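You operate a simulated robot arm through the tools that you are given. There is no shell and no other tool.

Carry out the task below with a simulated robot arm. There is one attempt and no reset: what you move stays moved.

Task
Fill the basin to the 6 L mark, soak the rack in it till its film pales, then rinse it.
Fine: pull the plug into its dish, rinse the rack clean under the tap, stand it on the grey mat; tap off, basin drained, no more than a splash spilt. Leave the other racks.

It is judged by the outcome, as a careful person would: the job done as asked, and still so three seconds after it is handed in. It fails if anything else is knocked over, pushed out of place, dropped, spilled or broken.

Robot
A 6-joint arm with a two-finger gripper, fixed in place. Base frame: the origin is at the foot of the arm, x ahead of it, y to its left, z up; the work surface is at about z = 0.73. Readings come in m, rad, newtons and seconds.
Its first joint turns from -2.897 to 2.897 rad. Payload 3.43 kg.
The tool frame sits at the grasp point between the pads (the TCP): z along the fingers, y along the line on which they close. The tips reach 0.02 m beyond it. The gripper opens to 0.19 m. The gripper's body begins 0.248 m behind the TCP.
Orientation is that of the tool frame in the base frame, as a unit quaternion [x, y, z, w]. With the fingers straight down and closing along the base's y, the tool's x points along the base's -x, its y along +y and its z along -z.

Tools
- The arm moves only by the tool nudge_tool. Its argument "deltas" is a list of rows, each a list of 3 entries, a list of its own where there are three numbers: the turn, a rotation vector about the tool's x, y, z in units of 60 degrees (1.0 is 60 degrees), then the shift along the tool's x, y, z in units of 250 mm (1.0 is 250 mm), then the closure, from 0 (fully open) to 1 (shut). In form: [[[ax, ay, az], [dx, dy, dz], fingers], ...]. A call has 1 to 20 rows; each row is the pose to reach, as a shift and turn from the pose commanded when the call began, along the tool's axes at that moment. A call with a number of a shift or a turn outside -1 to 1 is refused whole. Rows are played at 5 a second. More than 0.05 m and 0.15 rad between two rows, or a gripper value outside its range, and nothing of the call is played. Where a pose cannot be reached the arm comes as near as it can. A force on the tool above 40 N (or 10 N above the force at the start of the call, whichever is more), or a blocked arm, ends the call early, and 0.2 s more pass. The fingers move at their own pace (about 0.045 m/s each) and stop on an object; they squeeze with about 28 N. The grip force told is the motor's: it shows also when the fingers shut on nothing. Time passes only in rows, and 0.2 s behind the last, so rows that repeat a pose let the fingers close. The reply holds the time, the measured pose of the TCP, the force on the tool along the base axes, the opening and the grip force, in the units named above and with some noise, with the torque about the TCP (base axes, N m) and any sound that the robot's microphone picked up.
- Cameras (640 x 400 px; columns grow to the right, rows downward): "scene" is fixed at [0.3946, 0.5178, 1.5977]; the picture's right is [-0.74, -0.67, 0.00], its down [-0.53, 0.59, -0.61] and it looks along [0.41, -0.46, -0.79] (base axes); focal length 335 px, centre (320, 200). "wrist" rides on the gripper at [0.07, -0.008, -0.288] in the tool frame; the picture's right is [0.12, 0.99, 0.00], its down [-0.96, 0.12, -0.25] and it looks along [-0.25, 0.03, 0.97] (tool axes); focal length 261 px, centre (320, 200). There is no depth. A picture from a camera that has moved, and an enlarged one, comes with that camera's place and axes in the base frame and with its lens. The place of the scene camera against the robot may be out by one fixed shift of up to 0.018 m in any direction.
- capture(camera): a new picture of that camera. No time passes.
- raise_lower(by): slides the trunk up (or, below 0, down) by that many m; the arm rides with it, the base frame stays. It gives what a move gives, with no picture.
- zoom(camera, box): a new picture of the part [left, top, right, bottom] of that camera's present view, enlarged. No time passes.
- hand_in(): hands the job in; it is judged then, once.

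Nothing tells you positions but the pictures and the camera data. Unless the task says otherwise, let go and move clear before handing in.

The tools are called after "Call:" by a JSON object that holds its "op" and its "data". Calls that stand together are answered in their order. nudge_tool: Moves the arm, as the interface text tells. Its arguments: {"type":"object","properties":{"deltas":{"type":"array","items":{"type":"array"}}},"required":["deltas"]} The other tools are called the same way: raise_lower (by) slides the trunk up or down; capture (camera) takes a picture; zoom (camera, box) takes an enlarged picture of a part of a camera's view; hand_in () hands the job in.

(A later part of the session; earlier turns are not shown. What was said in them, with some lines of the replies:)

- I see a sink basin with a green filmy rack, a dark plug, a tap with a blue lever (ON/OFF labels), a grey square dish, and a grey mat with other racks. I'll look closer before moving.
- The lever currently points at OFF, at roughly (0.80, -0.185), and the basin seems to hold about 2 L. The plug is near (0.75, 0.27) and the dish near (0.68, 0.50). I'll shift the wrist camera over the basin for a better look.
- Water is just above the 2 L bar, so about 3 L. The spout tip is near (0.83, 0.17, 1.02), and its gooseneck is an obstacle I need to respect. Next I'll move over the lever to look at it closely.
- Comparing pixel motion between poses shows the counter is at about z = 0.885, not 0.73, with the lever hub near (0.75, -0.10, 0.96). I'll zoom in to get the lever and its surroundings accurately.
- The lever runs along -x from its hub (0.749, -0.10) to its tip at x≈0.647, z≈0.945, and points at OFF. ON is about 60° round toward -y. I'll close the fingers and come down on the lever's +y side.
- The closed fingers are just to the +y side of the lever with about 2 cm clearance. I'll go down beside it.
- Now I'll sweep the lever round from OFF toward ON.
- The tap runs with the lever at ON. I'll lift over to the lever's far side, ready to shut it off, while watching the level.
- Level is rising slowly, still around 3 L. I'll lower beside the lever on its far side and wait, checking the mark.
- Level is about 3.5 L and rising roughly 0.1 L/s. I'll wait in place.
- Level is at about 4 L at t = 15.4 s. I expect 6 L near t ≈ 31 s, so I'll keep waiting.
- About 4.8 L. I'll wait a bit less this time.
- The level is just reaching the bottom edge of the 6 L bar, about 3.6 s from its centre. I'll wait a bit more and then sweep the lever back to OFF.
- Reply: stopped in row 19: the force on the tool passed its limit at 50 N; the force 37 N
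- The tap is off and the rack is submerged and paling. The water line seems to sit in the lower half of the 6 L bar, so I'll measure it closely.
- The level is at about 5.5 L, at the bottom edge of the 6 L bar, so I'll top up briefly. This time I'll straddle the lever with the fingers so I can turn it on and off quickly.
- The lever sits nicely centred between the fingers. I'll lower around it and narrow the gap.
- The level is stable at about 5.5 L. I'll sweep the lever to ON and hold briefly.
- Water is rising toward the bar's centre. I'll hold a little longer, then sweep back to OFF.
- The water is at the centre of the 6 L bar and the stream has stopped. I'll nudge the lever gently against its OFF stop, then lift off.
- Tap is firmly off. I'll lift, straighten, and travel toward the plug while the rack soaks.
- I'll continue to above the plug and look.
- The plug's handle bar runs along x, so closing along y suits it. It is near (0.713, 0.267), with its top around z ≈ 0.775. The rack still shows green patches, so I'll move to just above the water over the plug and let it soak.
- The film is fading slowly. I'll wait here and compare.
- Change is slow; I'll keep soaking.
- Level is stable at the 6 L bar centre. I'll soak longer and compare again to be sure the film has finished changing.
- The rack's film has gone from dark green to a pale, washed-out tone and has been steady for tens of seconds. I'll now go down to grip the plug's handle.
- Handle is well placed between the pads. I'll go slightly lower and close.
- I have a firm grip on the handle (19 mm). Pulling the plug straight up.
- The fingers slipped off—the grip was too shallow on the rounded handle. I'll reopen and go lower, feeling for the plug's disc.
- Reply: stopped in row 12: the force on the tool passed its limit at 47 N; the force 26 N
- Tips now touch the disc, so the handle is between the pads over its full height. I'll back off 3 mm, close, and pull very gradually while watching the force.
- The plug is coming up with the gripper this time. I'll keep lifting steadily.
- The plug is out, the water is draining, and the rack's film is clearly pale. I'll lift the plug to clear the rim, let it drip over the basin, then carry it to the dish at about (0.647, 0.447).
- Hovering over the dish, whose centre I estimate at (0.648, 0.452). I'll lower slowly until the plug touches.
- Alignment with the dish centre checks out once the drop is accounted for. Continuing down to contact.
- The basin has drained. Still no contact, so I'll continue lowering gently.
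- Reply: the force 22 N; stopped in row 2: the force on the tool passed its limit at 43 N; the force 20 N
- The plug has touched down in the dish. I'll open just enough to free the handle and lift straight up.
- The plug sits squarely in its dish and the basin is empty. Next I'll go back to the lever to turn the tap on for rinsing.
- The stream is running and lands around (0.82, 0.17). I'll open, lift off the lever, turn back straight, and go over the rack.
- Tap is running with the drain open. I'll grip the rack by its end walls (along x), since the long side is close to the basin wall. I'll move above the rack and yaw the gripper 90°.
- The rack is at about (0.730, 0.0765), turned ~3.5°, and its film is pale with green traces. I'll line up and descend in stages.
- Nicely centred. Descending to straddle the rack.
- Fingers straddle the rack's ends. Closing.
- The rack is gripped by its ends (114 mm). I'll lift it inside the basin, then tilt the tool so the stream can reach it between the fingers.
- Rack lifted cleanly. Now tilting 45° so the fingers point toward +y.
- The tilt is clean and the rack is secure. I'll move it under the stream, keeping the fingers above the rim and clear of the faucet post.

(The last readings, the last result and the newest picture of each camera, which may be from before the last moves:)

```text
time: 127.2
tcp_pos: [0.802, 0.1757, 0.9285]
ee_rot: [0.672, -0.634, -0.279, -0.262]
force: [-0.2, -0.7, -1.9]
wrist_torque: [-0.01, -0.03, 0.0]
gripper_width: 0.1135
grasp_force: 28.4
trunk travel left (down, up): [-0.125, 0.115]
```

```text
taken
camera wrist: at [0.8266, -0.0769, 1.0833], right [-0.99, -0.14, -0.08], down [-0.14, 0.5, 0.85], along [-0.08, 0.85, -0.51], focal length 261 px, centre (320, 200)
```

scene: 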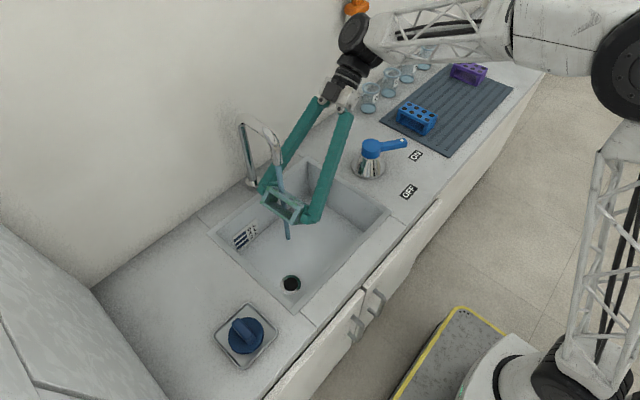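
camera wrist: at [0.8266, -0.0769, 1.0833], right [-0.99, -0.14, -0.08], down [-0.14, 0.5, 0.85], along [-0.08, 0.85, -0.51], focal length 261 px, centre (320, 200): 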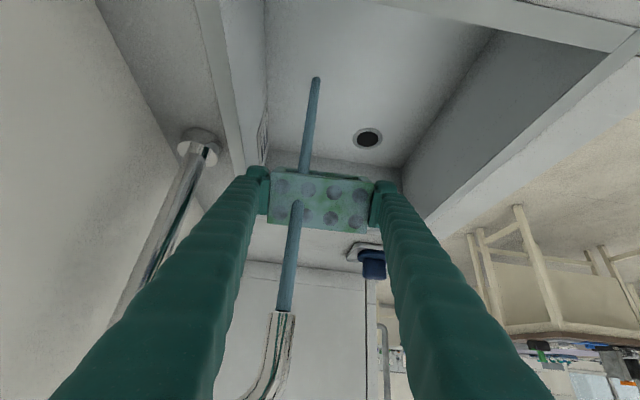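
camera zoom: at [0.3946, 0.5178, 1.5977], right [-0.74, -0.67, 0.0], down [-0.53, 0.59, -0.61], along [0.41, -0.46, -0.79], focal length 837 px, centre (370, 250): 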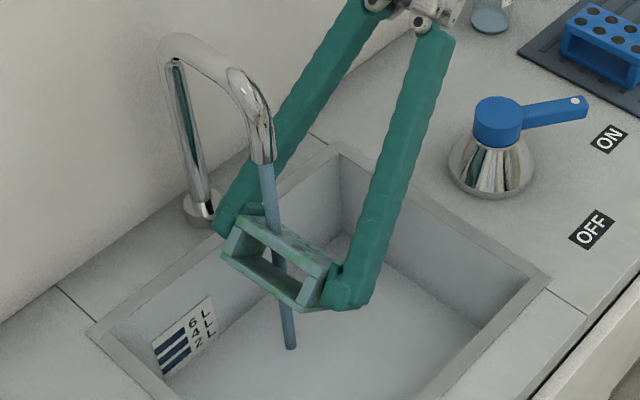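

The stream is passing over the rack. I'll hold for a couple of seconds and check how the film responds.

Call:
{"op": "nudge_tool", "data": {"deltas": [[[0, 0, 0], [0, 0.01, 0], 0.7], [[0, 0, 0], [0, 0.02, 0], 0.7], [[0, 0, 0], [0, 0.03, 0], 0.7], [[0, 0, 0], [0, 0.03, 0], 0.7], [[0, 0, 0], [0, 0.02, 0], 0.7], [[0, 0, 0], [0, 0.0, 0], 0.7], [[0, 0, 0], [0, -0.01, 0], 0.7], [[0, 0, 0], [0, -0.02, 0], 0.7], [[0, 0, 0], [0, -0.03, 0], 0.7], [[0, 0, 0], [0, -0.03, 0], 0.7]]}}

Call:
{"op": "zoom", "data": {"camera": "wrist", "box": [240, 150, 400, 250]}}

Call:
{"op": "zoom", "data": {"camera": "scene", "box": [240, 150, 340, 250]}}

```text
time: 129.4
tcp_pos: [0.8078, 0.1796, 0.9314]
ee_rot: [0.673, -0.633, -0.278, -0.262]
force: [0.6, 0.3, -1.6]
wrist_torque: [-0.02, 0.0, 0.04]
gripper_width: 0.1135
grasp_force: 28.3
trunk travel left (down, up): [-0.125, 0.115]
```

```text
4.00 times, centred on (320, 200) of wrist
camera zoom: at [0.8324, -0.0741, 1.0852], right [-0.99, -0.14, -0.08], down [-0.14, 0.5, 0.85], along [-0.08, 0.85, -0.51], focal length 1043 px, centre (320, 200)
```

zoom: 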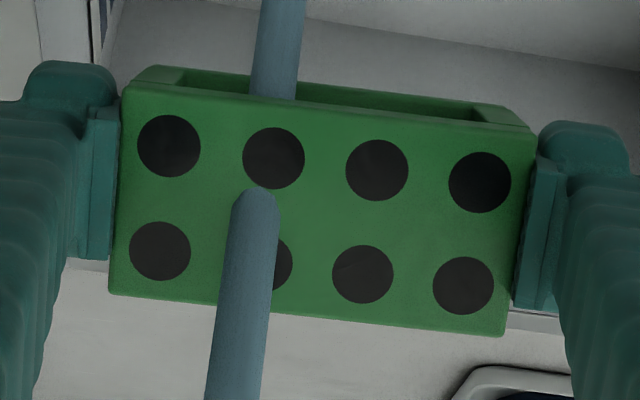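

```text
4.00 times, centred on (290, 200) of scene
camera zoom: at [0.3946, 0.5178, 1.5977], right [-0.74, -0.67, 0.0], down [-0.53, 0.59, -0.61], along [0.41, -0.46, -0.79], focal length 1338 px, centre (440, 200)
```

zoom: 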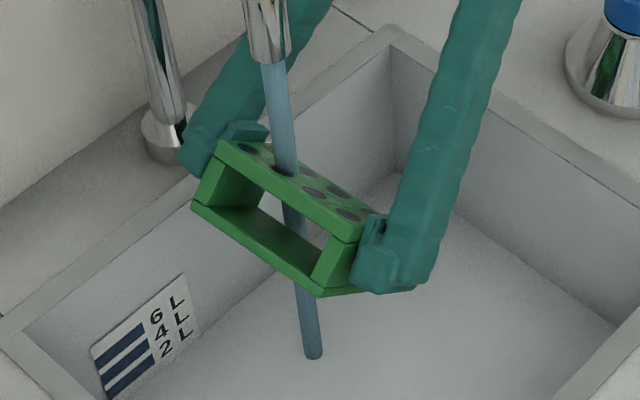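

The film has washed off: the rack is now clean, bright green with crisp black holes. I'll rinse a few seconds more while tilting a little for good measure.

Call:
{"op": "nudge_tool", "data": {"deltas": [[[0, 0, 0], [0, 0.02, 0], 0.7], [[0, 0, 0], [0, 0.04, 0], 0.7], [[0, 0, 0], [0, 0.06, 0], 0.7], [[0, 0, 0], [0, 0.08, 0], 0.7], [[0, 0, 0], [0.03, 0.08, 0], 0.7], [[0, 0, 0], [0.05, 0.08, 0], 0.7], [[0, 0, 0], [0.03, 0.06, 0], 0.7], [[0, 0, 0], [0.0, 0.04, 0], 0.7], [[0, 0, 0], [-0.03, 0.02, 0], 0.7], [[0, 0, 0], [-0.05, 0.0, 0], 0.7], [[0, 0, 0], [-0.03, 0.0, 0], 0.7], [[0, 0, 0], [0, 0, 0], 0.7], [[0, 0, 0], [0, 0, 0], 0.7], [[0, 0, 0], [0, 0, 0], 0.7]]}}

Call:
{"op": "zoom", "data": {"camera": "wrist", "box": [240, 150, 400, 250]}}

Call:
{"op": "zoom", "data": {"camera": "scene", "box": [240, 150, 340, 250]}}

Call:
{"op": "capture", "data": {"camera": "scene"}}

```text
time: 132.4
tcp_pos: [0.8079, 0.1785, 0.9298]
ee_rot: [0.673, -0.634, -0.278, -0.261]
force: [0.5, 0.4, -0.6]
wrist_torque: [-0.03, -0.03, -0.02]
gripper_width: 0.1131
grasp_force: 27.8
trunk travel left (down, up): [-0.125, 0.115]
```

```text
4.00 times, centred on (320, 200) of wrist
camera zoom: at [0.832, -0.0752, 1.0841], right [-0.99, -0.14, -0.08], down [-0.14, 0.5, 0.85], along [-0.08, 0.85, -0.51], focal length 1043 px, centre (320, 200)
```

zoom: 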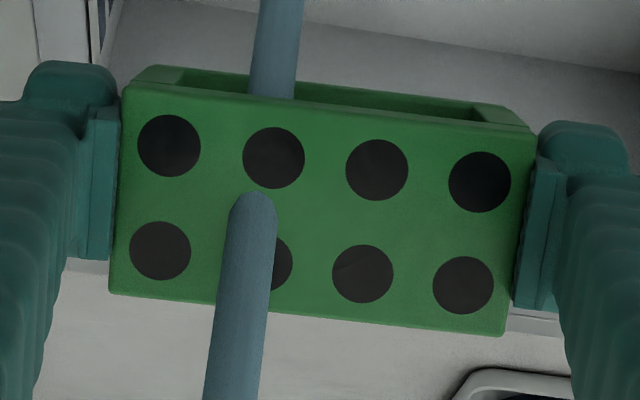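

```text
4.00 times, centred on (290, 200) of scene
camera zoom: at [0.3946, 0.5178, 1.5977], right [-0.74, -0.67, 0.0], down [-0.53, 0.59, -0.61], along [0.41, -0.46, -0.79], focal length 1338 px, centre (440, 200)
```

zoom: 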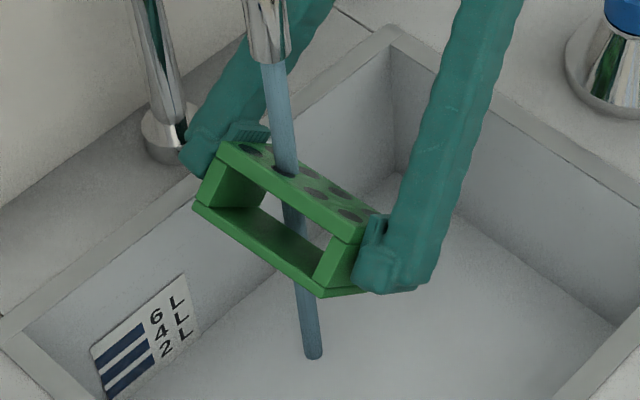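

```text
taken
```

scene: 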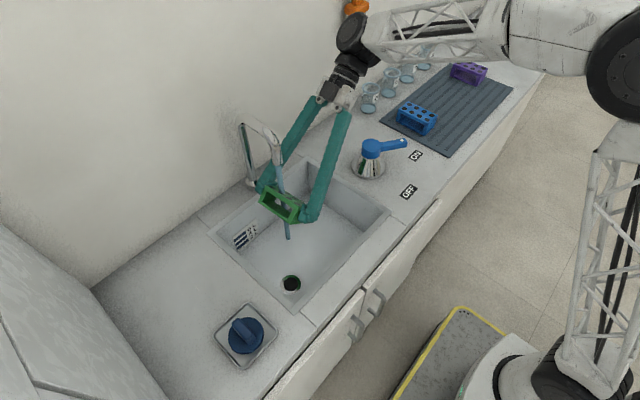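

The rack is clean. I'll pull it back out of the stream and let it drip over the basin, then level it.

Call:
{"op": "nudge_tool", "data": {"deltas": [[[0, 0, 0], [0.05, 0.07, -0.07], 0.7], [[0, 0, 0], [0.1, 0.14, -0.135], 0.7], [[0, 0, 0], [0.15, 0.21, -0.2], 0.7], [[0, 0, 0], [0.19, 0.27, -0.25], 0.7], [[0, 0, 0], [0.209, 0.315, -0.294], 0.7], [[0, 0, 0], [0.209, 0.315, -0.294], 0.7], [[0, 0, 0], [0.209, 0.315, -0.294], 0.7], [[0, 0, 0], [0.209, 0.315, -0.294], 0.7], [[0, 0, 0], [0.209, 0.315, -0.294], 0.7], [[0, 0, 0], [0.209, 0.315, -0.294], 0.7], [[0, 0, 0], [0.209, 0.315, -0.294], 0.7], [[0, 0, 0], [0.209, 0.315, -0.294], 0.7]]}}

Call:
{"op": "nudge_tool", "data": {"deltas": [[[0, 0.13, 0], [0, 0, 0], 0.7], [[0, 0.26, 0], [0, 0, 0], 0.7], [[0, 0.39, 0], [0, 0, 0], 0.7], [[0, 0.52, 0], [0, 0, 0], 0.7], [[0, 0.65, 0], [0, 0, 0], 0.7], [[0, 0.75, 0], [0, 0, 0], 0.7], [[0, 0.75, 0], [0, 0, 0], 0.7], [[0, 0.75, 0], [0, 0, 0], 0.7], [[0, 0.75, 0], [0, 0, 0], 0.7], [[0, 0.75, 0], [0, 0, 0], 0.7], [[0, 0.75, 0], [0, 0, 0], 0.7], [[0, 0.75, 0], [0, 0, 0], 0.7], [[0, 0.75, 0], [0, 0, 0], 0.7], [[0, 0.75, 0], [0, 0, 0], 0.7], [[0, 0.75, 0], [0, 0, 0], 0.7]]}}

Call:
{"op": "capture", "data": {"camera": "scene"}}

Call:
{"op": "capture", "data": {"camera": "wrist"}}

```text
time: 135.0
tcp_pos: [0.7333, 0.084, 0.9441]
ee_rot: [0.673, -0.634, -0.279, -0.262]
force: [-0.8, -0.6, -1.3]
wrist_torque: [0.0, -0.03, 0.03]
gripper_width: 0.1132
grasp_force: 28.7
trunk travel left (down, up): [-0.125, 0.115]
```

```text
time: 138.2
tcp_pos: [0.7349, 0.085, 0.9456]
ee_rot: [0.729, -0.685, 0.0, 0.002]
force: [-0.3, 0.5, -0.8]
wrist_torque: [0.01, 0.01, -0.04]
gripper_width: 0.1129
grasp_force: 28.5
trunk travel left (down, up): [-0.125, 0.115]
```

```text
taken
```

scene: 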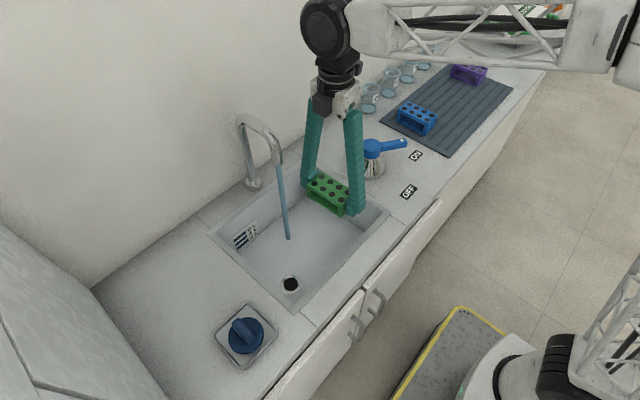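

```text
taken
camera wrist: at [0.7488, 0.0146, 1.2335], right [-0.98, -0.18, 0.0], down [-0.17, 0.95, 0.25], along [-0.05, 0.24, -0.97], focal length 261 px, centre (320, 200)
```

wrist: 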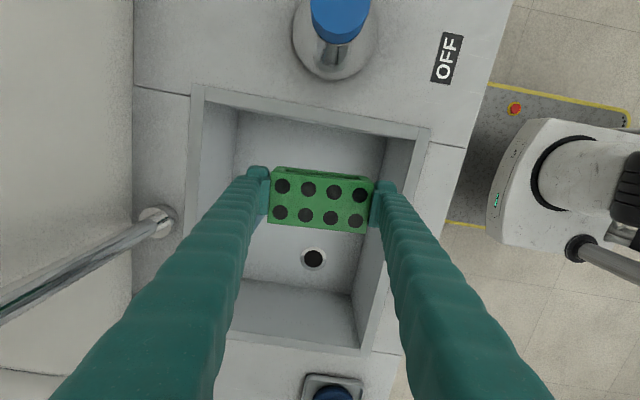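

Rack is spotless and level. Raising it and carrying it over to the free middle of the grey mat, near (0.71, -0.515), between the blue and purple racks.

Call:
{"op": "nudge_tool", "data": {"deltas": [[[0, 0, 0], [0, 0, -0.15], 0.7], [[0, 0, 0], [0, 0, -0.3], 0.7], [[0, 0, 0], [0, 0, -0.45], 0.7], [[0, 0, 0], [0, 0, -0.6], 0.7], [[0, 0, 0], [0.08, 0.01, -0.64], 0.7], [[0, 0, 0], [0.22, 0.02, -0.64], 0.7], [[0, 0, 0], [0.38, 0.03, -0.64], 0.7], [[0, 0, 0], [0.54, 0.05, -0.64], 0.7], [[0, 0, 0], [0.7, 0.07, -0.64], 0.7], [[0, 0, 0], [0.86, 0.08, -0.64], 0.7], [[0, 0, 0], [1.0, 0.1, -0.64], 0.7]]}}

Call:
{"op": "nudge_tool", "data": {"deltas": [[[0, 0, 0], [0.16, 0.015, 0], 0.7], [[0, 0, 0], [0.32, 0.03, 0], 0.7], [[0, 0, 0], [0.48, 0.05, 0], 0.7], [[0, 0, 0], [0.64, 0.065, 0], 0.7], [[0, 0, 0], [0.8, 0.08, 0], 0.7], [[0, 0, 0], [0.94, 0.09, 0], 0.7], [[0, 0, 0], [1.0, 0.1, 0], 0.7]]}}

Call:
{"op": "capture", "data": {"camera": "wrist"}}

Call:
{"op": "capture", "data": {"camera": "scene"}}

```text
time: 140.6
tcp_pos: [0.7247, -0.1649, 1.1065]
ee_rot: [0.728, -0.685, 0.0, 0.002]
force: [-0.3, 1.1, -0.8]
wrist_torque: [-0.15, 0.0, 0.0]
gripper_width: 0.113
grasp_force: 28.2
trunk travel left (down, up): [-0.125, 0.115]
```

```text
time: 142.2
tcp_pos: [0.7146, -0.4176, 1.1063]
ee_rot: [0.728, -0.686, 0.001, 0.001]
force: [0.6, -0.7, -1.4]
wrist_torque: [-0.07, 0.03, -0.03]
gripper_width: 0.1127
grasp_force: 27.7
trunk travel left (down, up): [-0.125, 0.115]
```

```text
taken
camera wrist: at [0.7288, -0.4877, 1.3955], right [-0.98, -0.18, 0.0], down [-0.17, 0.95, 0.25], along [-0.05, 0.24, -0.97], focal length 261 px, centre (320, 200)
```

wrist: 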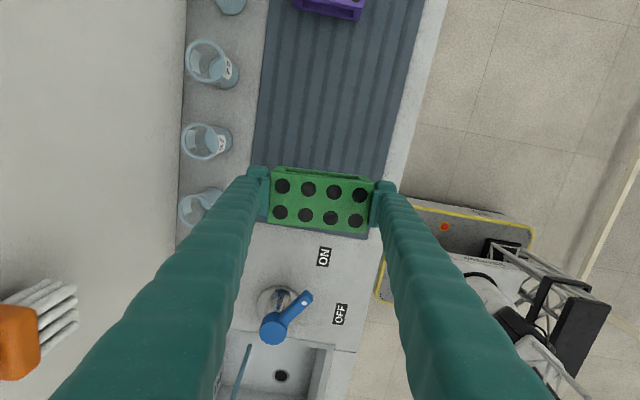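

```text
taken
```

scene: 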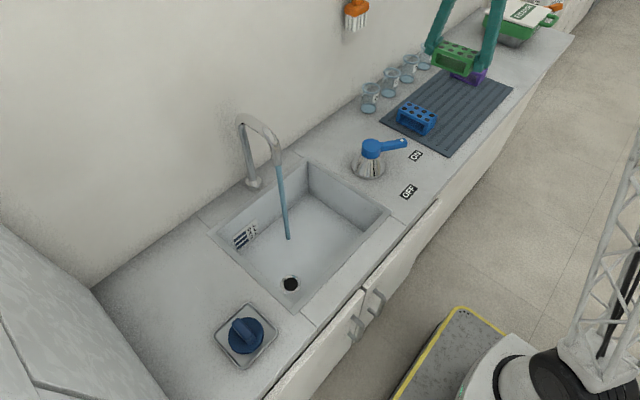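

I'm over the mat. I'll go on to the free middle, square the yaw, and descend toward the mat.

Call:
{"op": "nudge_tool", "data": {"deltas": [[[0, 0, 0.02], [0.13, 0.01, 0], 0.7], [[0, 0, 0.04], [0.26, 0.02, 0], 0.7], [[0, 0, 0.06], [0.39, 0.035, 0], 0.7], [[0, 0, 0.06], [0.39, 0.035, 0.12], 0.7], [[0, 0, 0.06], [0.39, 0.035, 0.24], 0.7], [[0, 0, 0.06], [0.39, 0.035, 0.36], 0.7], [[0, 0, 0.06], [0.39, 0.035, 0.48], 0.7], [[0, 0, 0.06], [0.39, 0.035, 0.56], 0.7]]}}

Call:
{"op": "capture", "data": {"camera": "wrist"}}

Call:
{"op": "zoom", "data": {"camera": "scene", "box": [360, 20, 540, 160]}}

```text
time: 144.0
tcp_pos: [0.7112, -0.5157, 0.966]
ee_rot: [-0.706, 0.708, 0.0, -0.001]
force: [-0.1, -0.3, -0.9]
wrist_torque: [0.01, -0.02, 0.02]
gripper_width: 0.1128
grasp_force: 28.2
trunk travel left (down, up): [-0.125, 0.115]
```

```text
taken
camera wrist: at [0.7212, -0.5861, 1.2545], right [-0.99, -0.12, 0.0], down [-0.11, 0.96, 0.25], along [-0.03, 0.24, -0.97], focal length 261 px, centre (320, 200)
```

wrist: 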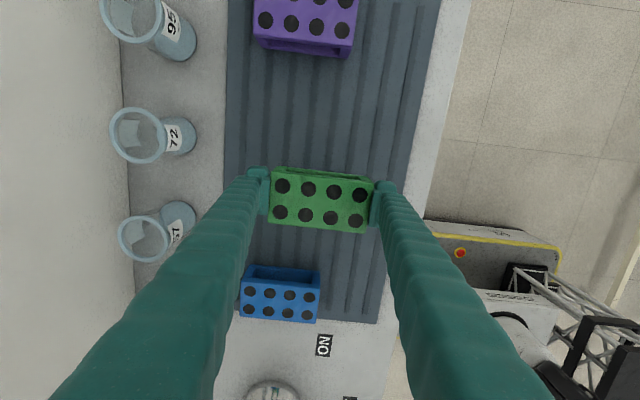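

```text
2.86 times, centred on (450, 90) of scene
camera zoom: at [0.3946, 0.5178, 1.5977], right [-0.74, -0.67, 0.0], down [-0.53, 0.59, -0.61], along [0.41, -0.46, -0.79], focal length 956 px, centre (-51, 514)
```

zoom: 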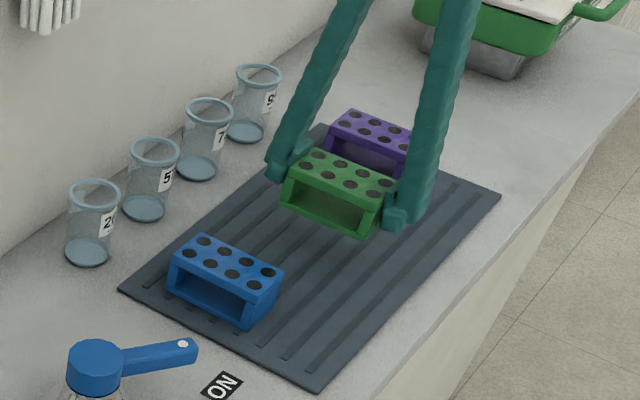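

The spot is clear of both racks. Lowering gently until it touches the mat.

Call:
{"op": "nudge_tool", "data": {"deltas": [[[0, 0, 0], [0, 0, 0.06], 0.7], [[0, 0, 0], [0, 0, 0.12], 0.7], [[0, 0, 0], [0, 0, 0.14], 0.7], [[0, 0, 0], [0, 0, 0.15], 0.7]]}}

Call:
{"op": "nudge_tool", "data": {"deltas": [[[0, 0, 0], [0, 0, 0.008], 0.7], [[0, 0, 0], [0, 0, 0.016], 0.7], [[0, 0, 0], [0, 0, 0.024], 0.7]]}}

Call:
{"op": "zoom", "data": {"camera": "scene", "box": [360, 20, 540, 160]}}

```text
time: 145.0
tcp_pos: [0.7113, -0.5161, 0.9289]
ee_rot: [-0.707, 0.707, 0.0, -0.001]
force: [-0.7, 0.5, -2.1]
wrist_torque: [0.02, 0.01, -0.02]
gripper_width: 0.1128
grasp_force: 28.3
trunk travel left (down, up): [-0.125, 0.115]
```

```text
time: 145.8
tcp_pos: [0.7123, -0.5155, 0.9235]
ee_rot: [-0.706, 0.708, -0.001, -0.001]
force: [0.2, -0.2, -0.9]
wrist_torque: [0.0, 0.0, -0.04]
gripper_width: 0.1127
grasp_force: 27.4
trunk travel left (down, up): [-0.125, 0.115]
```

```text
2.86 times, centred on (450, 90) of scene
camera zoom: at [0.3946, 0.5178, 1.5977], right [-0.74, -0.67, 0.0], down [-0.53, 0.59, -0.61], along [0.41, -0.46, -0.79], focal length 956 px, centre (-51, 514)
```

zoom: 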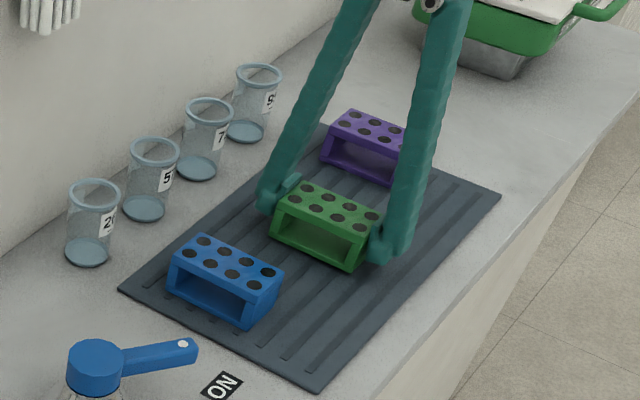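

Call:
{"op": "nudge_tool", "data": {"deltas": [[[0, 0, 0], [0, 0, 0.008], 0.7], [[0, 0, 0], [0, 0, 0.016], 0.7]]}}

Call:
{"op": "nudge_tool", "data": {"deltas": [[[0, 0, 0], [0, 0, 0.008], 0.7], [[0, 0, 0], [0, 0, 0.016], 0.7]]}}

Call:
{"op": "zoom", "data": {"camera": "scene", "box": [400, 50, 500, 130]}}

```text
time: 146.4
tcp_pos: [0.7117, -0.5137, 0.9181]
ee_rot: [-0.706, 0.708, 0.001, -0.002]
force: [1.1, 0.9, -2.0]
wrist_torque: [-0.02, 0.01, 0.01]
gripper_width: 0.1128
grasp_force: 28.5
trunk travel left (down, up): [-0.125, 0.115]
```

```text
time: 147.0
tcp_pos: [0.7114, -0.5141, 0.9182]
ee_rot: [-0.706, 0.708, -0.001, -0.001]
force: [-0.6, 3.1, 26.3]
wrist_torque: [0.42, -0.01, -0.05]
gripper_width: 0.1126
grasp_force: 27.7
trunk travel left (down, up): [-0.125, 0.115]
```

```text
5.00 times, centred on (450, 90) of scene
camera zoom: at [0.3946, 0.5178, 1.5977], right [-0.74, -0.67, 0.0], down [-0.53, 0.59, -0.61], along [0.41, -0.46, -0.79], focal length 1673 px, centre (-330, 750)
```

zoom: 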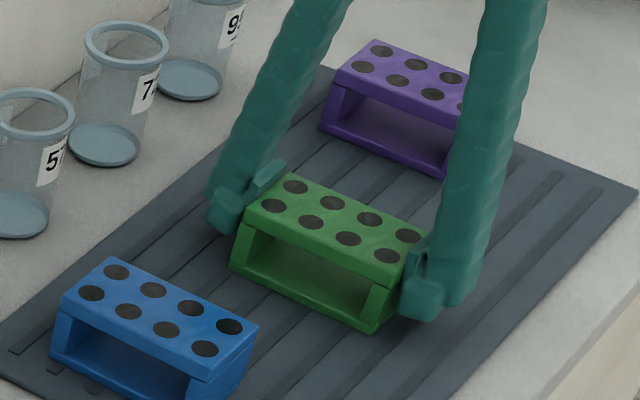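

Contact with the mat at 26 N of force. I'll ease off a hair, open the fingers evenly, and lift straight up.

Call:
{"op": "nudge_tool", "data": {"deltas": [[[0, 0, 0], [0, 0, -0.012], 0.7], [[0, 0, 0], [0, 0, -0.012], 0.3], [[0, 0, 0], [0, 0, -0.012], 0.25], [[0, 0, 0], [0, 0, -0.012], 0.25], [[0, 0, 0], [0, 0, -0.012], 0.25], [[0, 0, 0], [0, 0, -0.1], 0.25], [[0, 0, 0], [0, 0, -0.25], 0.25], [[0, 0, 0], [0, 0, -0.4], 0.25], [[0, 0, 0], [0, 0, -0.55], 0.25], [[0, 0, 0], [0, 0, -0.7], 0.25]]}}

Call:
{"op": "capture", "data": {"camera": "scene"}}

Call:
{"op": "zoom", "data": {"camera": "scene", "box": [360, 40, 520, 160]}}

Call:
{"op": "capture", "data": {"camera": "wrist"}}

```text
time: 149.2
tcp_pos: [0.7096, -0.5145, 1.0915]
ee_rot: [-0.706, 0.708, 0.0, -0.001]
force: [0.8, -0.4, -0.2]
wrist_torque: [0.01, -0.01, 0.03]
gripper_width: 0.1425
grasp_force: 0.1
trunk travel left (down, up): [-0.125, 0.115]
```

```text
taken
```

scene: 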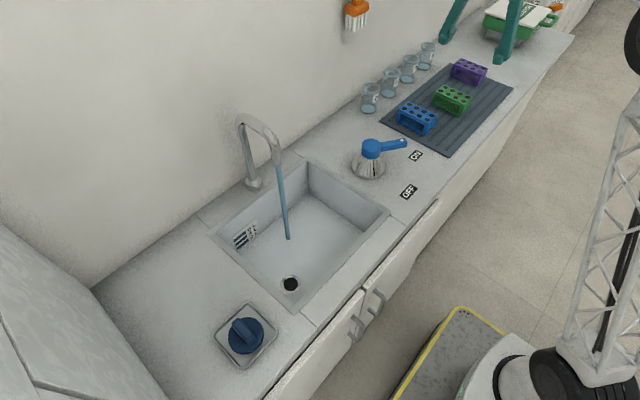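

```text
3.33 times, centred on (440, 100) of scene
camera zoom: at [0.3946, 0.5178, 1.5977], right [-0.74, -0.67, 0.0], down [-0.53, 0.59, -0.61], along [0.41, -0.46, -0.79], focal length 1115 px, centre (-80, 533)
```

zoom: 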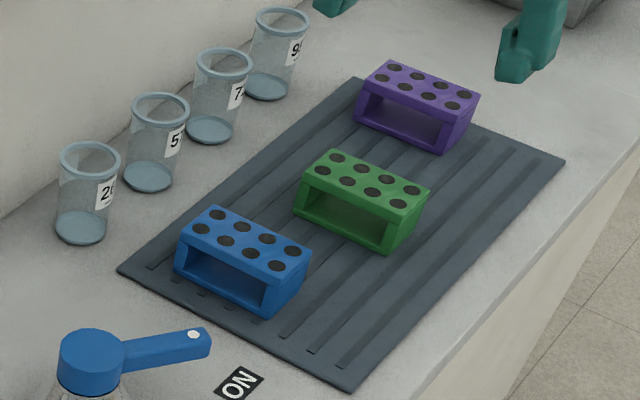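

```text
taken
camera wrist: at [0.7194, -0.5861, 1.3807], right [-0.99, -0.12, 0.0], down [-0.11, 0.96, 0.25], along [-0.03, 0.25, -0.97], focal length 261 px, centre (320, 200)
```

wrist: 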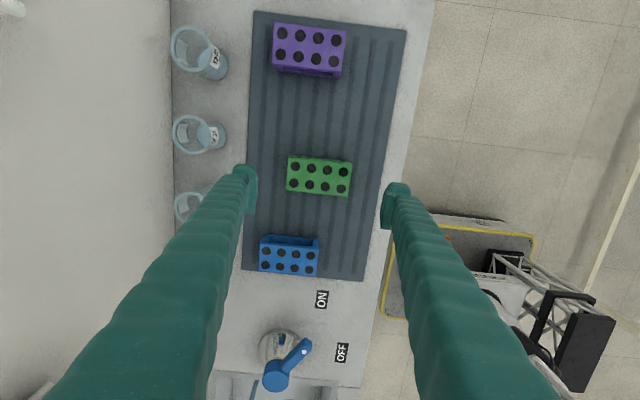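

The rack stands on the mat, with its neighbours undisturbed. Now I'll go back to the lever, align to its ON angle, and shut the tap.

Call:
{"op": "nudge_tool", "data": {"deltas": [[[0, 0, 0], [-0.16, 0, 0], 0.67], [[0, 0, 0.1], [-0.32, 0, 0], 0.67], [[0, 0, 0.2], [-0.48, 0, 0], 0.67], [[0, 0, 0.3], [-0.64, 0, 0], 0.67], [[0, 0, 0.4], [-0.8, 0, 0], 0.67], [[0, 0, 0.5], [-0.94, 0, 0], 0.67], [[0, 0, 0.5], [-1.0, 0, 0], 0.67]]}}

Call:
{"op": "nudge_tool", "data": {"deltas": [[[0, 0, 0], [-0.12, 0.06, 0], 0.67], [[0, 0, 0], [-0.24, 0.12, 0], 0.67], [[0, 0, 0], [-0.366, 0.186, 0], 0.67], [[0, 0, 0], [-0.366, 0.186, 0.13], 0.67], [[0, 0, 0], [-0.366, 0.186, 0.26], 0.67]]}}

Call:
{"op": "capture", "data": {"camera": "wrist"}}

```text
time: 150.8
tcp_pos: [0.713, -0.2658, 1.0893]
ee_rot: [-0.499, 0.867, 0.0, 0.0]
force: [-1.0, 0.5, -0.6]
wrist_torque: [0.07, -0.03, -0.01]
gripper_width: 0.0629
grasp_force: 0.0
trunk travel left (down, up): [-0.125, 0.115]
```

```text
time: 152.0
tcp_pos: [0.7183, -0.1633, 1.0229]
ee_rot: [-0.499, 0.867, -0.001, -0.001]
force: [0.0, -0.8, 0.6]
wrist_torque: [-0.02, -0.03, -0.01]
gripper_width: 0.0626
grasp_force: 0.0
trunk travel left (down, up): [-0.125, 0.115]
```

```text
taken
camera wrist: at [0.6923, -0.2286, 1.3113], right [-0.92, 0.4, 0.0], down [0.38, 0.89, 0.25], along [0.1, 0.23, -0.97], focal length 261 px, centre (320, 200)
```

wrist: 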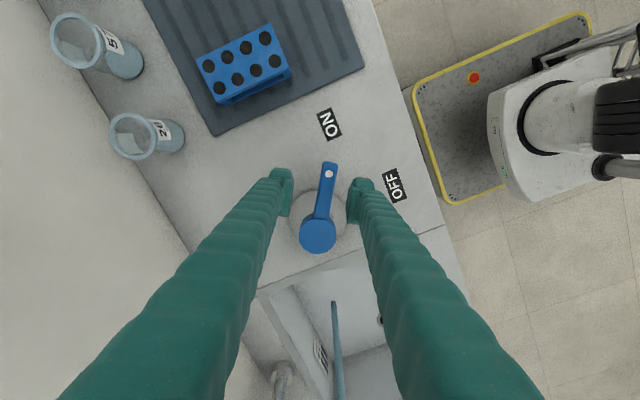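

Well aligned over the lever. Descending around it, narrowing the gap, and sweeping back to OFF.

Call:
{"op": "nudge_tool", "data": {"deltas": [[[0, 0, 0], [0, 0, 0.15], 0.67], [[0, 0, 0], [0, 0, 0.3], 0.67], [[0, 0, 0], [0, 0, 0.305], 0.81], [[0, 0, 0], [0, 0, 0.305], 0.81], [[0, 0, 0], [0, 0, 0.305], 0.81], [[0, 0, 0.133], [-0.003, 0.038, 0.305], 0.81], [[0, 0, 0.267], [-0.011, 0.076, 0.305], 0.81], [[0, 0, 0.4], [-0.024, 0.112, 0.305], 0.81], [[0, 0, 0.533], [-0.042, 0.146, 0.305], 0.81], [[0, 0, 0.667], [-0.065, 0.177, 0.305], 0.81], [[0, 0, 0.8], [-0.091, 0.205, 0.305], 0.81], [[0, 0, 0.933], [-0.122, 0.229, 0.305], 0.81], [[0, 0, 1.0], [-0.138, 0.239, 0.305], 0.81]]}}

Call:
{"op": "nudge_tool", "data": {"deltas": [[[0, 0, 0.03], [0, 0.015, 0], 0.81], [[0, 0, 0.06], [0, 0.03, 0], 0.81], [[0, 0, 0.06], [0, 0.032, 0], 0.81]]}}

Call:
{"op": "capture", "data": {"camera": "wrist"}}

Call:
{"op": "capture", "data": {"camera": "scene"}}

```text
time: 154.8
tcp_pos: [0.6824, -0.1019, 0.9486]
ee_rot: [0.002, 1.0, 0.0, 0.0]
force: [0.9, -0.7, 0.5]
wrist_torque: [0.0, 0.0, 0.03]
gripper_width: 0.0362
grasp_force: 0.0
trunk travel left (down, up): [-0.125, 0.115]
```

```text
time: 155.6
tcp_pos: [0.6835, -0.0939, 0.9496]
ee_rot: [0.033, 0.999, -0.001, -0.001]
force: [0.1, -0.5, 0.4]
wrist_torque: [-0.03, 0.01, -0.01]
gripper_width: 0.0363
grasp_force: 0.0
trunk travel left (down, up): [-0.125, 0.115]
```

```text
taken
camera wrist: at [0.614, -0.0983, 1.2361], right [-0.05, 1.0, 0.0], down [0.97, 0.05, 0.25], along [0.25, 0.01, -0.97], focal length 261 px, centre (320, 200)
```

wrist: 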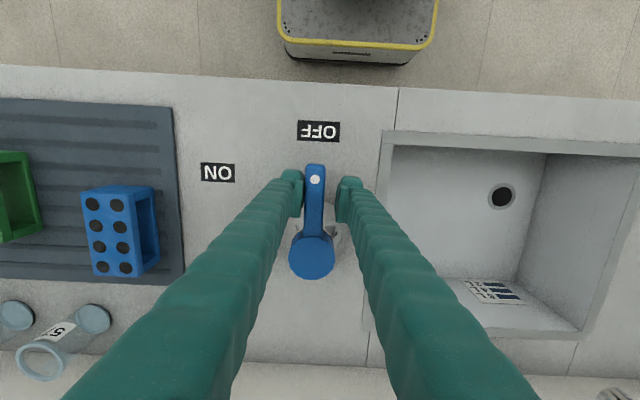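

```text
taken
```

scene: 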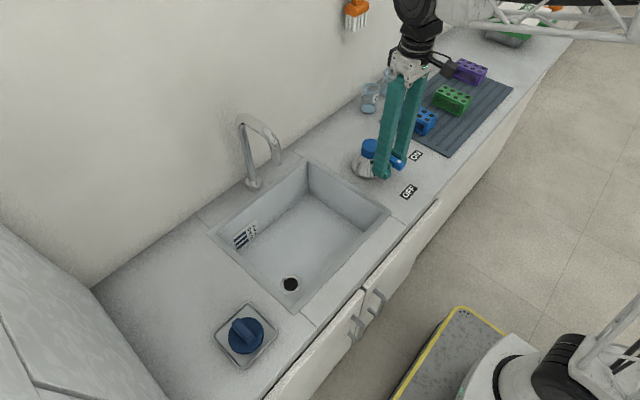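

The stream has stopped and the lever points at OFF. I'll give one last gentle press against the stop, then open, lift off and retreat.

Call:
{"op": "nudge_tool", "data": {"deltas": [[[0, 0, 0], [0, 0.012, 0], 0.81], [[0, 0, 0], [0, 0.02, 0], 0.81]]}}

Call:
{"op": "nudge_tool", "data": {"deltas": [[[0, 0, 0], [0, -0.015, 0], 0.75], [[0, 0, 0], [0, -0.015, 0], 0.7], [[0, 0, 0], [0, -0.015, 0], 0.7], [[0, 0, 0], [0, -0.015, -0.15], 0.7], [[0, 0, 0], [0, -0.015, -0.3], 0.7], [[0, 0, -0.03], [0, -0.015, -0.48], 0.7], [[0, 0, -0.06], [0.1, -0.015, -0.66], 0.7], [[0, 0, -0.06], [0.25, 0, -0.8], 0.7], [[0, 0, -0.06], [0.4, 0, -0.9], 0.7], [[0, 0, -0.06], [0.5, 0, -0.95], 0.7]]}}

Call:
{"op": "capture", "data": {"camera": "scene"}}

Call:
{"op": "zoom", "data": {"camera": "scene", "box": [200, 100, 440, 260]}}

Call:
{"op": "capture", "data": {"camera": "wrist"}}

```text
time: 156.2
tcp_pos: [0.6841, -0.09, 0.9478]
ee_rot: [0.034, 0.999, -0.001, 0.0]
force: [-0.6, -7.7, 0.1]
wrist_torque: [0.02, -0.04, 0.09]
gripper_width: 0.0407
grasp_force: 3.8
trunk travel left (down, up): [-0.125, 0.115]
```

```text
refused: row 7 steps farther than a row can; nothing moved
```

```text
taken
```

scene: 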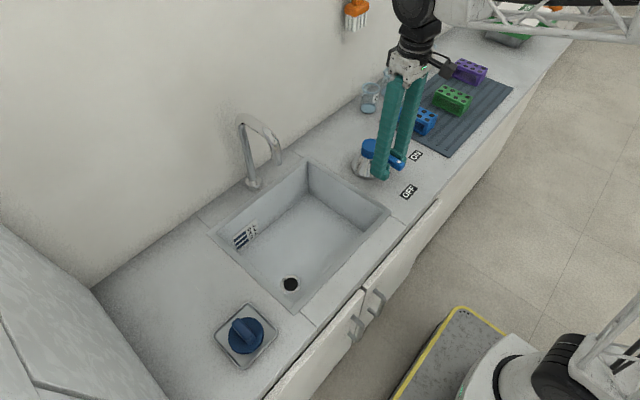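

```text
2.50 times, centred on (320, 180) of scene
camera zoom: at [0.3946, 0.5178, 1.5977], right [-0.74, -0.67, 0.0], down [-0.53, 0.59, -0.61], along [0.41, -0.46, -0.79], focal length 837 px, centre (320, 250)
```

zoom: 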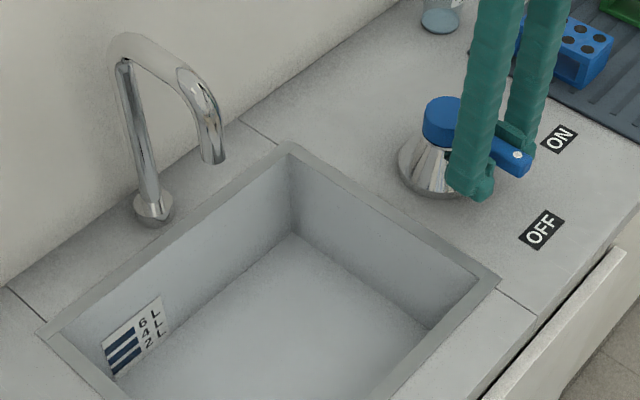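

```text
taken
camera wrist: at [0.6146, -0.0949, 1.2364], right [-0.05, 1.0, 0.0], down [0.97, 0.05, 0.25], along [0.25, 0.01, -0.97], focal length 261 px, centre (320, 200)
```

wrist: 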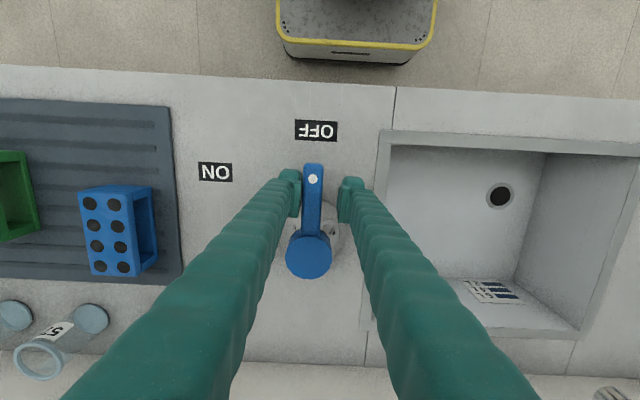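

The lever is firmly on its OFF stop and the basin is dry. Now I'll release the lever and retreat upward with smaller steps.

Call:
{"op": "nudge_tool", "data": {"deltas": [[[0, 0, 0], [0, -0.016, 0], 0.75], [[0, 0, 0], [0, -0.016, 0], 0.7], [[0, 0, 0], [0, -0.016, 0], 0.7], [[0, 0, 0], [0, -0.016, -0.12], 0.7], [[0, 0, 0], [0, -0.016, -0.26], 0.7], [[0, 0, 0], [0, -0.016, -0.4], 0.7], [[0, 0, -0.03], [0, -0.016, -0.54], 0.7], [[0, 0, -0.06], [0.08, -0.016, -0.66], 0.7], [[0, 0, -0.06], [0.2, -0.016, -0.76], 0.7], [[0, 0, -0.06], [0.32, -0.016, -0.84], 0.7], [[0, 0, -0.06], [0.44, -0.016, -0.9], 0.7]]}}

Call:
{"op": "capture", "data": {"camera": "scene"}}

Call:
{"op": "zoom", "data": {"camera": "scene", "box": [340, 40, 520, 200]}}

Call:
{"op": "zoom", "data": {"camera": "scene", "box": [200, 100, 400, 370]}}

Call:
{"op": "capture", "data": {"camera": "wrist"}}

```text
time: 158.6
tcp_pos: [0.5752, -0.0845, 1.1729]
ee_rot: [0.001, 1.0, -0.002, -0.001]
force: [1.5, -0.2, -0.3]
wrist_torque: [0.01, 0.19, 0.04]
gripper_width: 0.057
grasp_force: 0.1
trunk travel left (down, up): [-0.125, 0.115]
```

```text
taken
```

scene: 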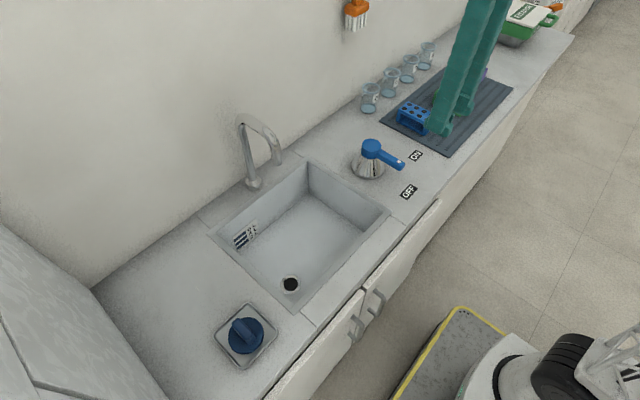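

```text
2.50 times, centred on (430, 120) of scene
camera zoom: at [0.3946, 0.5178, 1.5977], right [-0.74, -0.67, 0.0], down [-0.53, 0.59, -0.61], along [0.41, -0.46, -0.79], focal length 837 px, centre (45, 400)
```

zoom: 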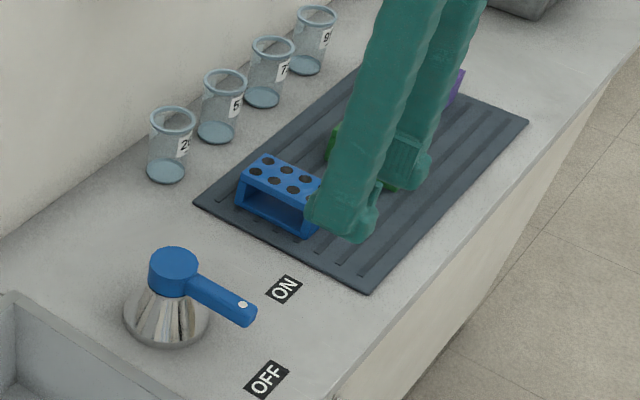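

```text
1.48 times, centred on (300, 235) of scene
camera zoom: at [0.3946, 0.5178, 1.5977], right [-0.74, -0.67, 0.0], down [-0.53, 0.59, -0.61], along [0.41, -0.46, -0.79], focal length 496 px, centre (350, 148)
```

zoom: 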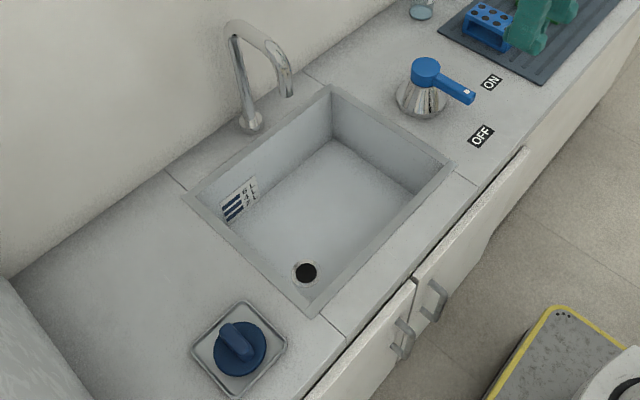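

```text
taken
camera wrist: at [0.5058, -0.0934, 1.461], right [-0.12, 0.99, 0.0], down [0.96, 0.11, 0.24], along [0.24, 0.03, -0.97], focal length 261 px, centre (320, 200)
```

wrist: 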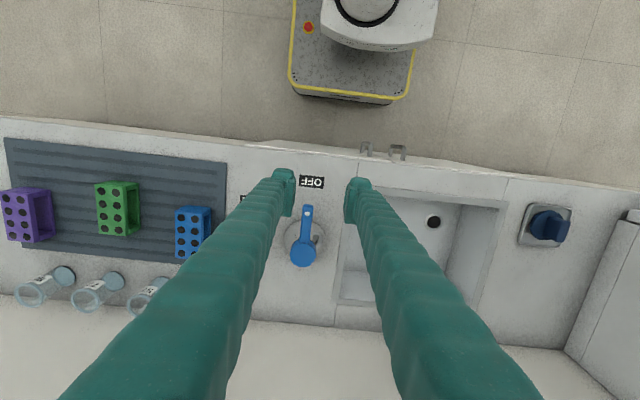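

Everything checks out: the clean green rack stands on the mat and the other racks are untouched. The tap is off, the basin is drained, the plug is in its dish, and the arm is clear. Handing in.

Call:
{"op": "hand_in", "data": {}}

```text
The job is handed in.
```

I finished the job and handed it in; the hand-in reply gave no verdict.

- **Fill and soak:** I filled the basin to the middle of the 6 L bar in two goes, because the first stopped short at about 5.5 L. The rack soaked for about a minute, until its film went from dark green to pale.
- **Plug:** It is in its dish and the basin is drained. My first grip slipped off the handle; the second, lower grip pulled it out cleanly.
- **Rinse:** I held the rack under the tap for about 5 seconds. The film came off, and the sides I could see are clean green with clear black holes. I never saw the underside.
- **Final state:** The rack stands upright on the grey mat, between the blue and purple racks, which I left alone. The tap is off, and I saw no water on the counter in the last pictures. The arm has let go and is clear.
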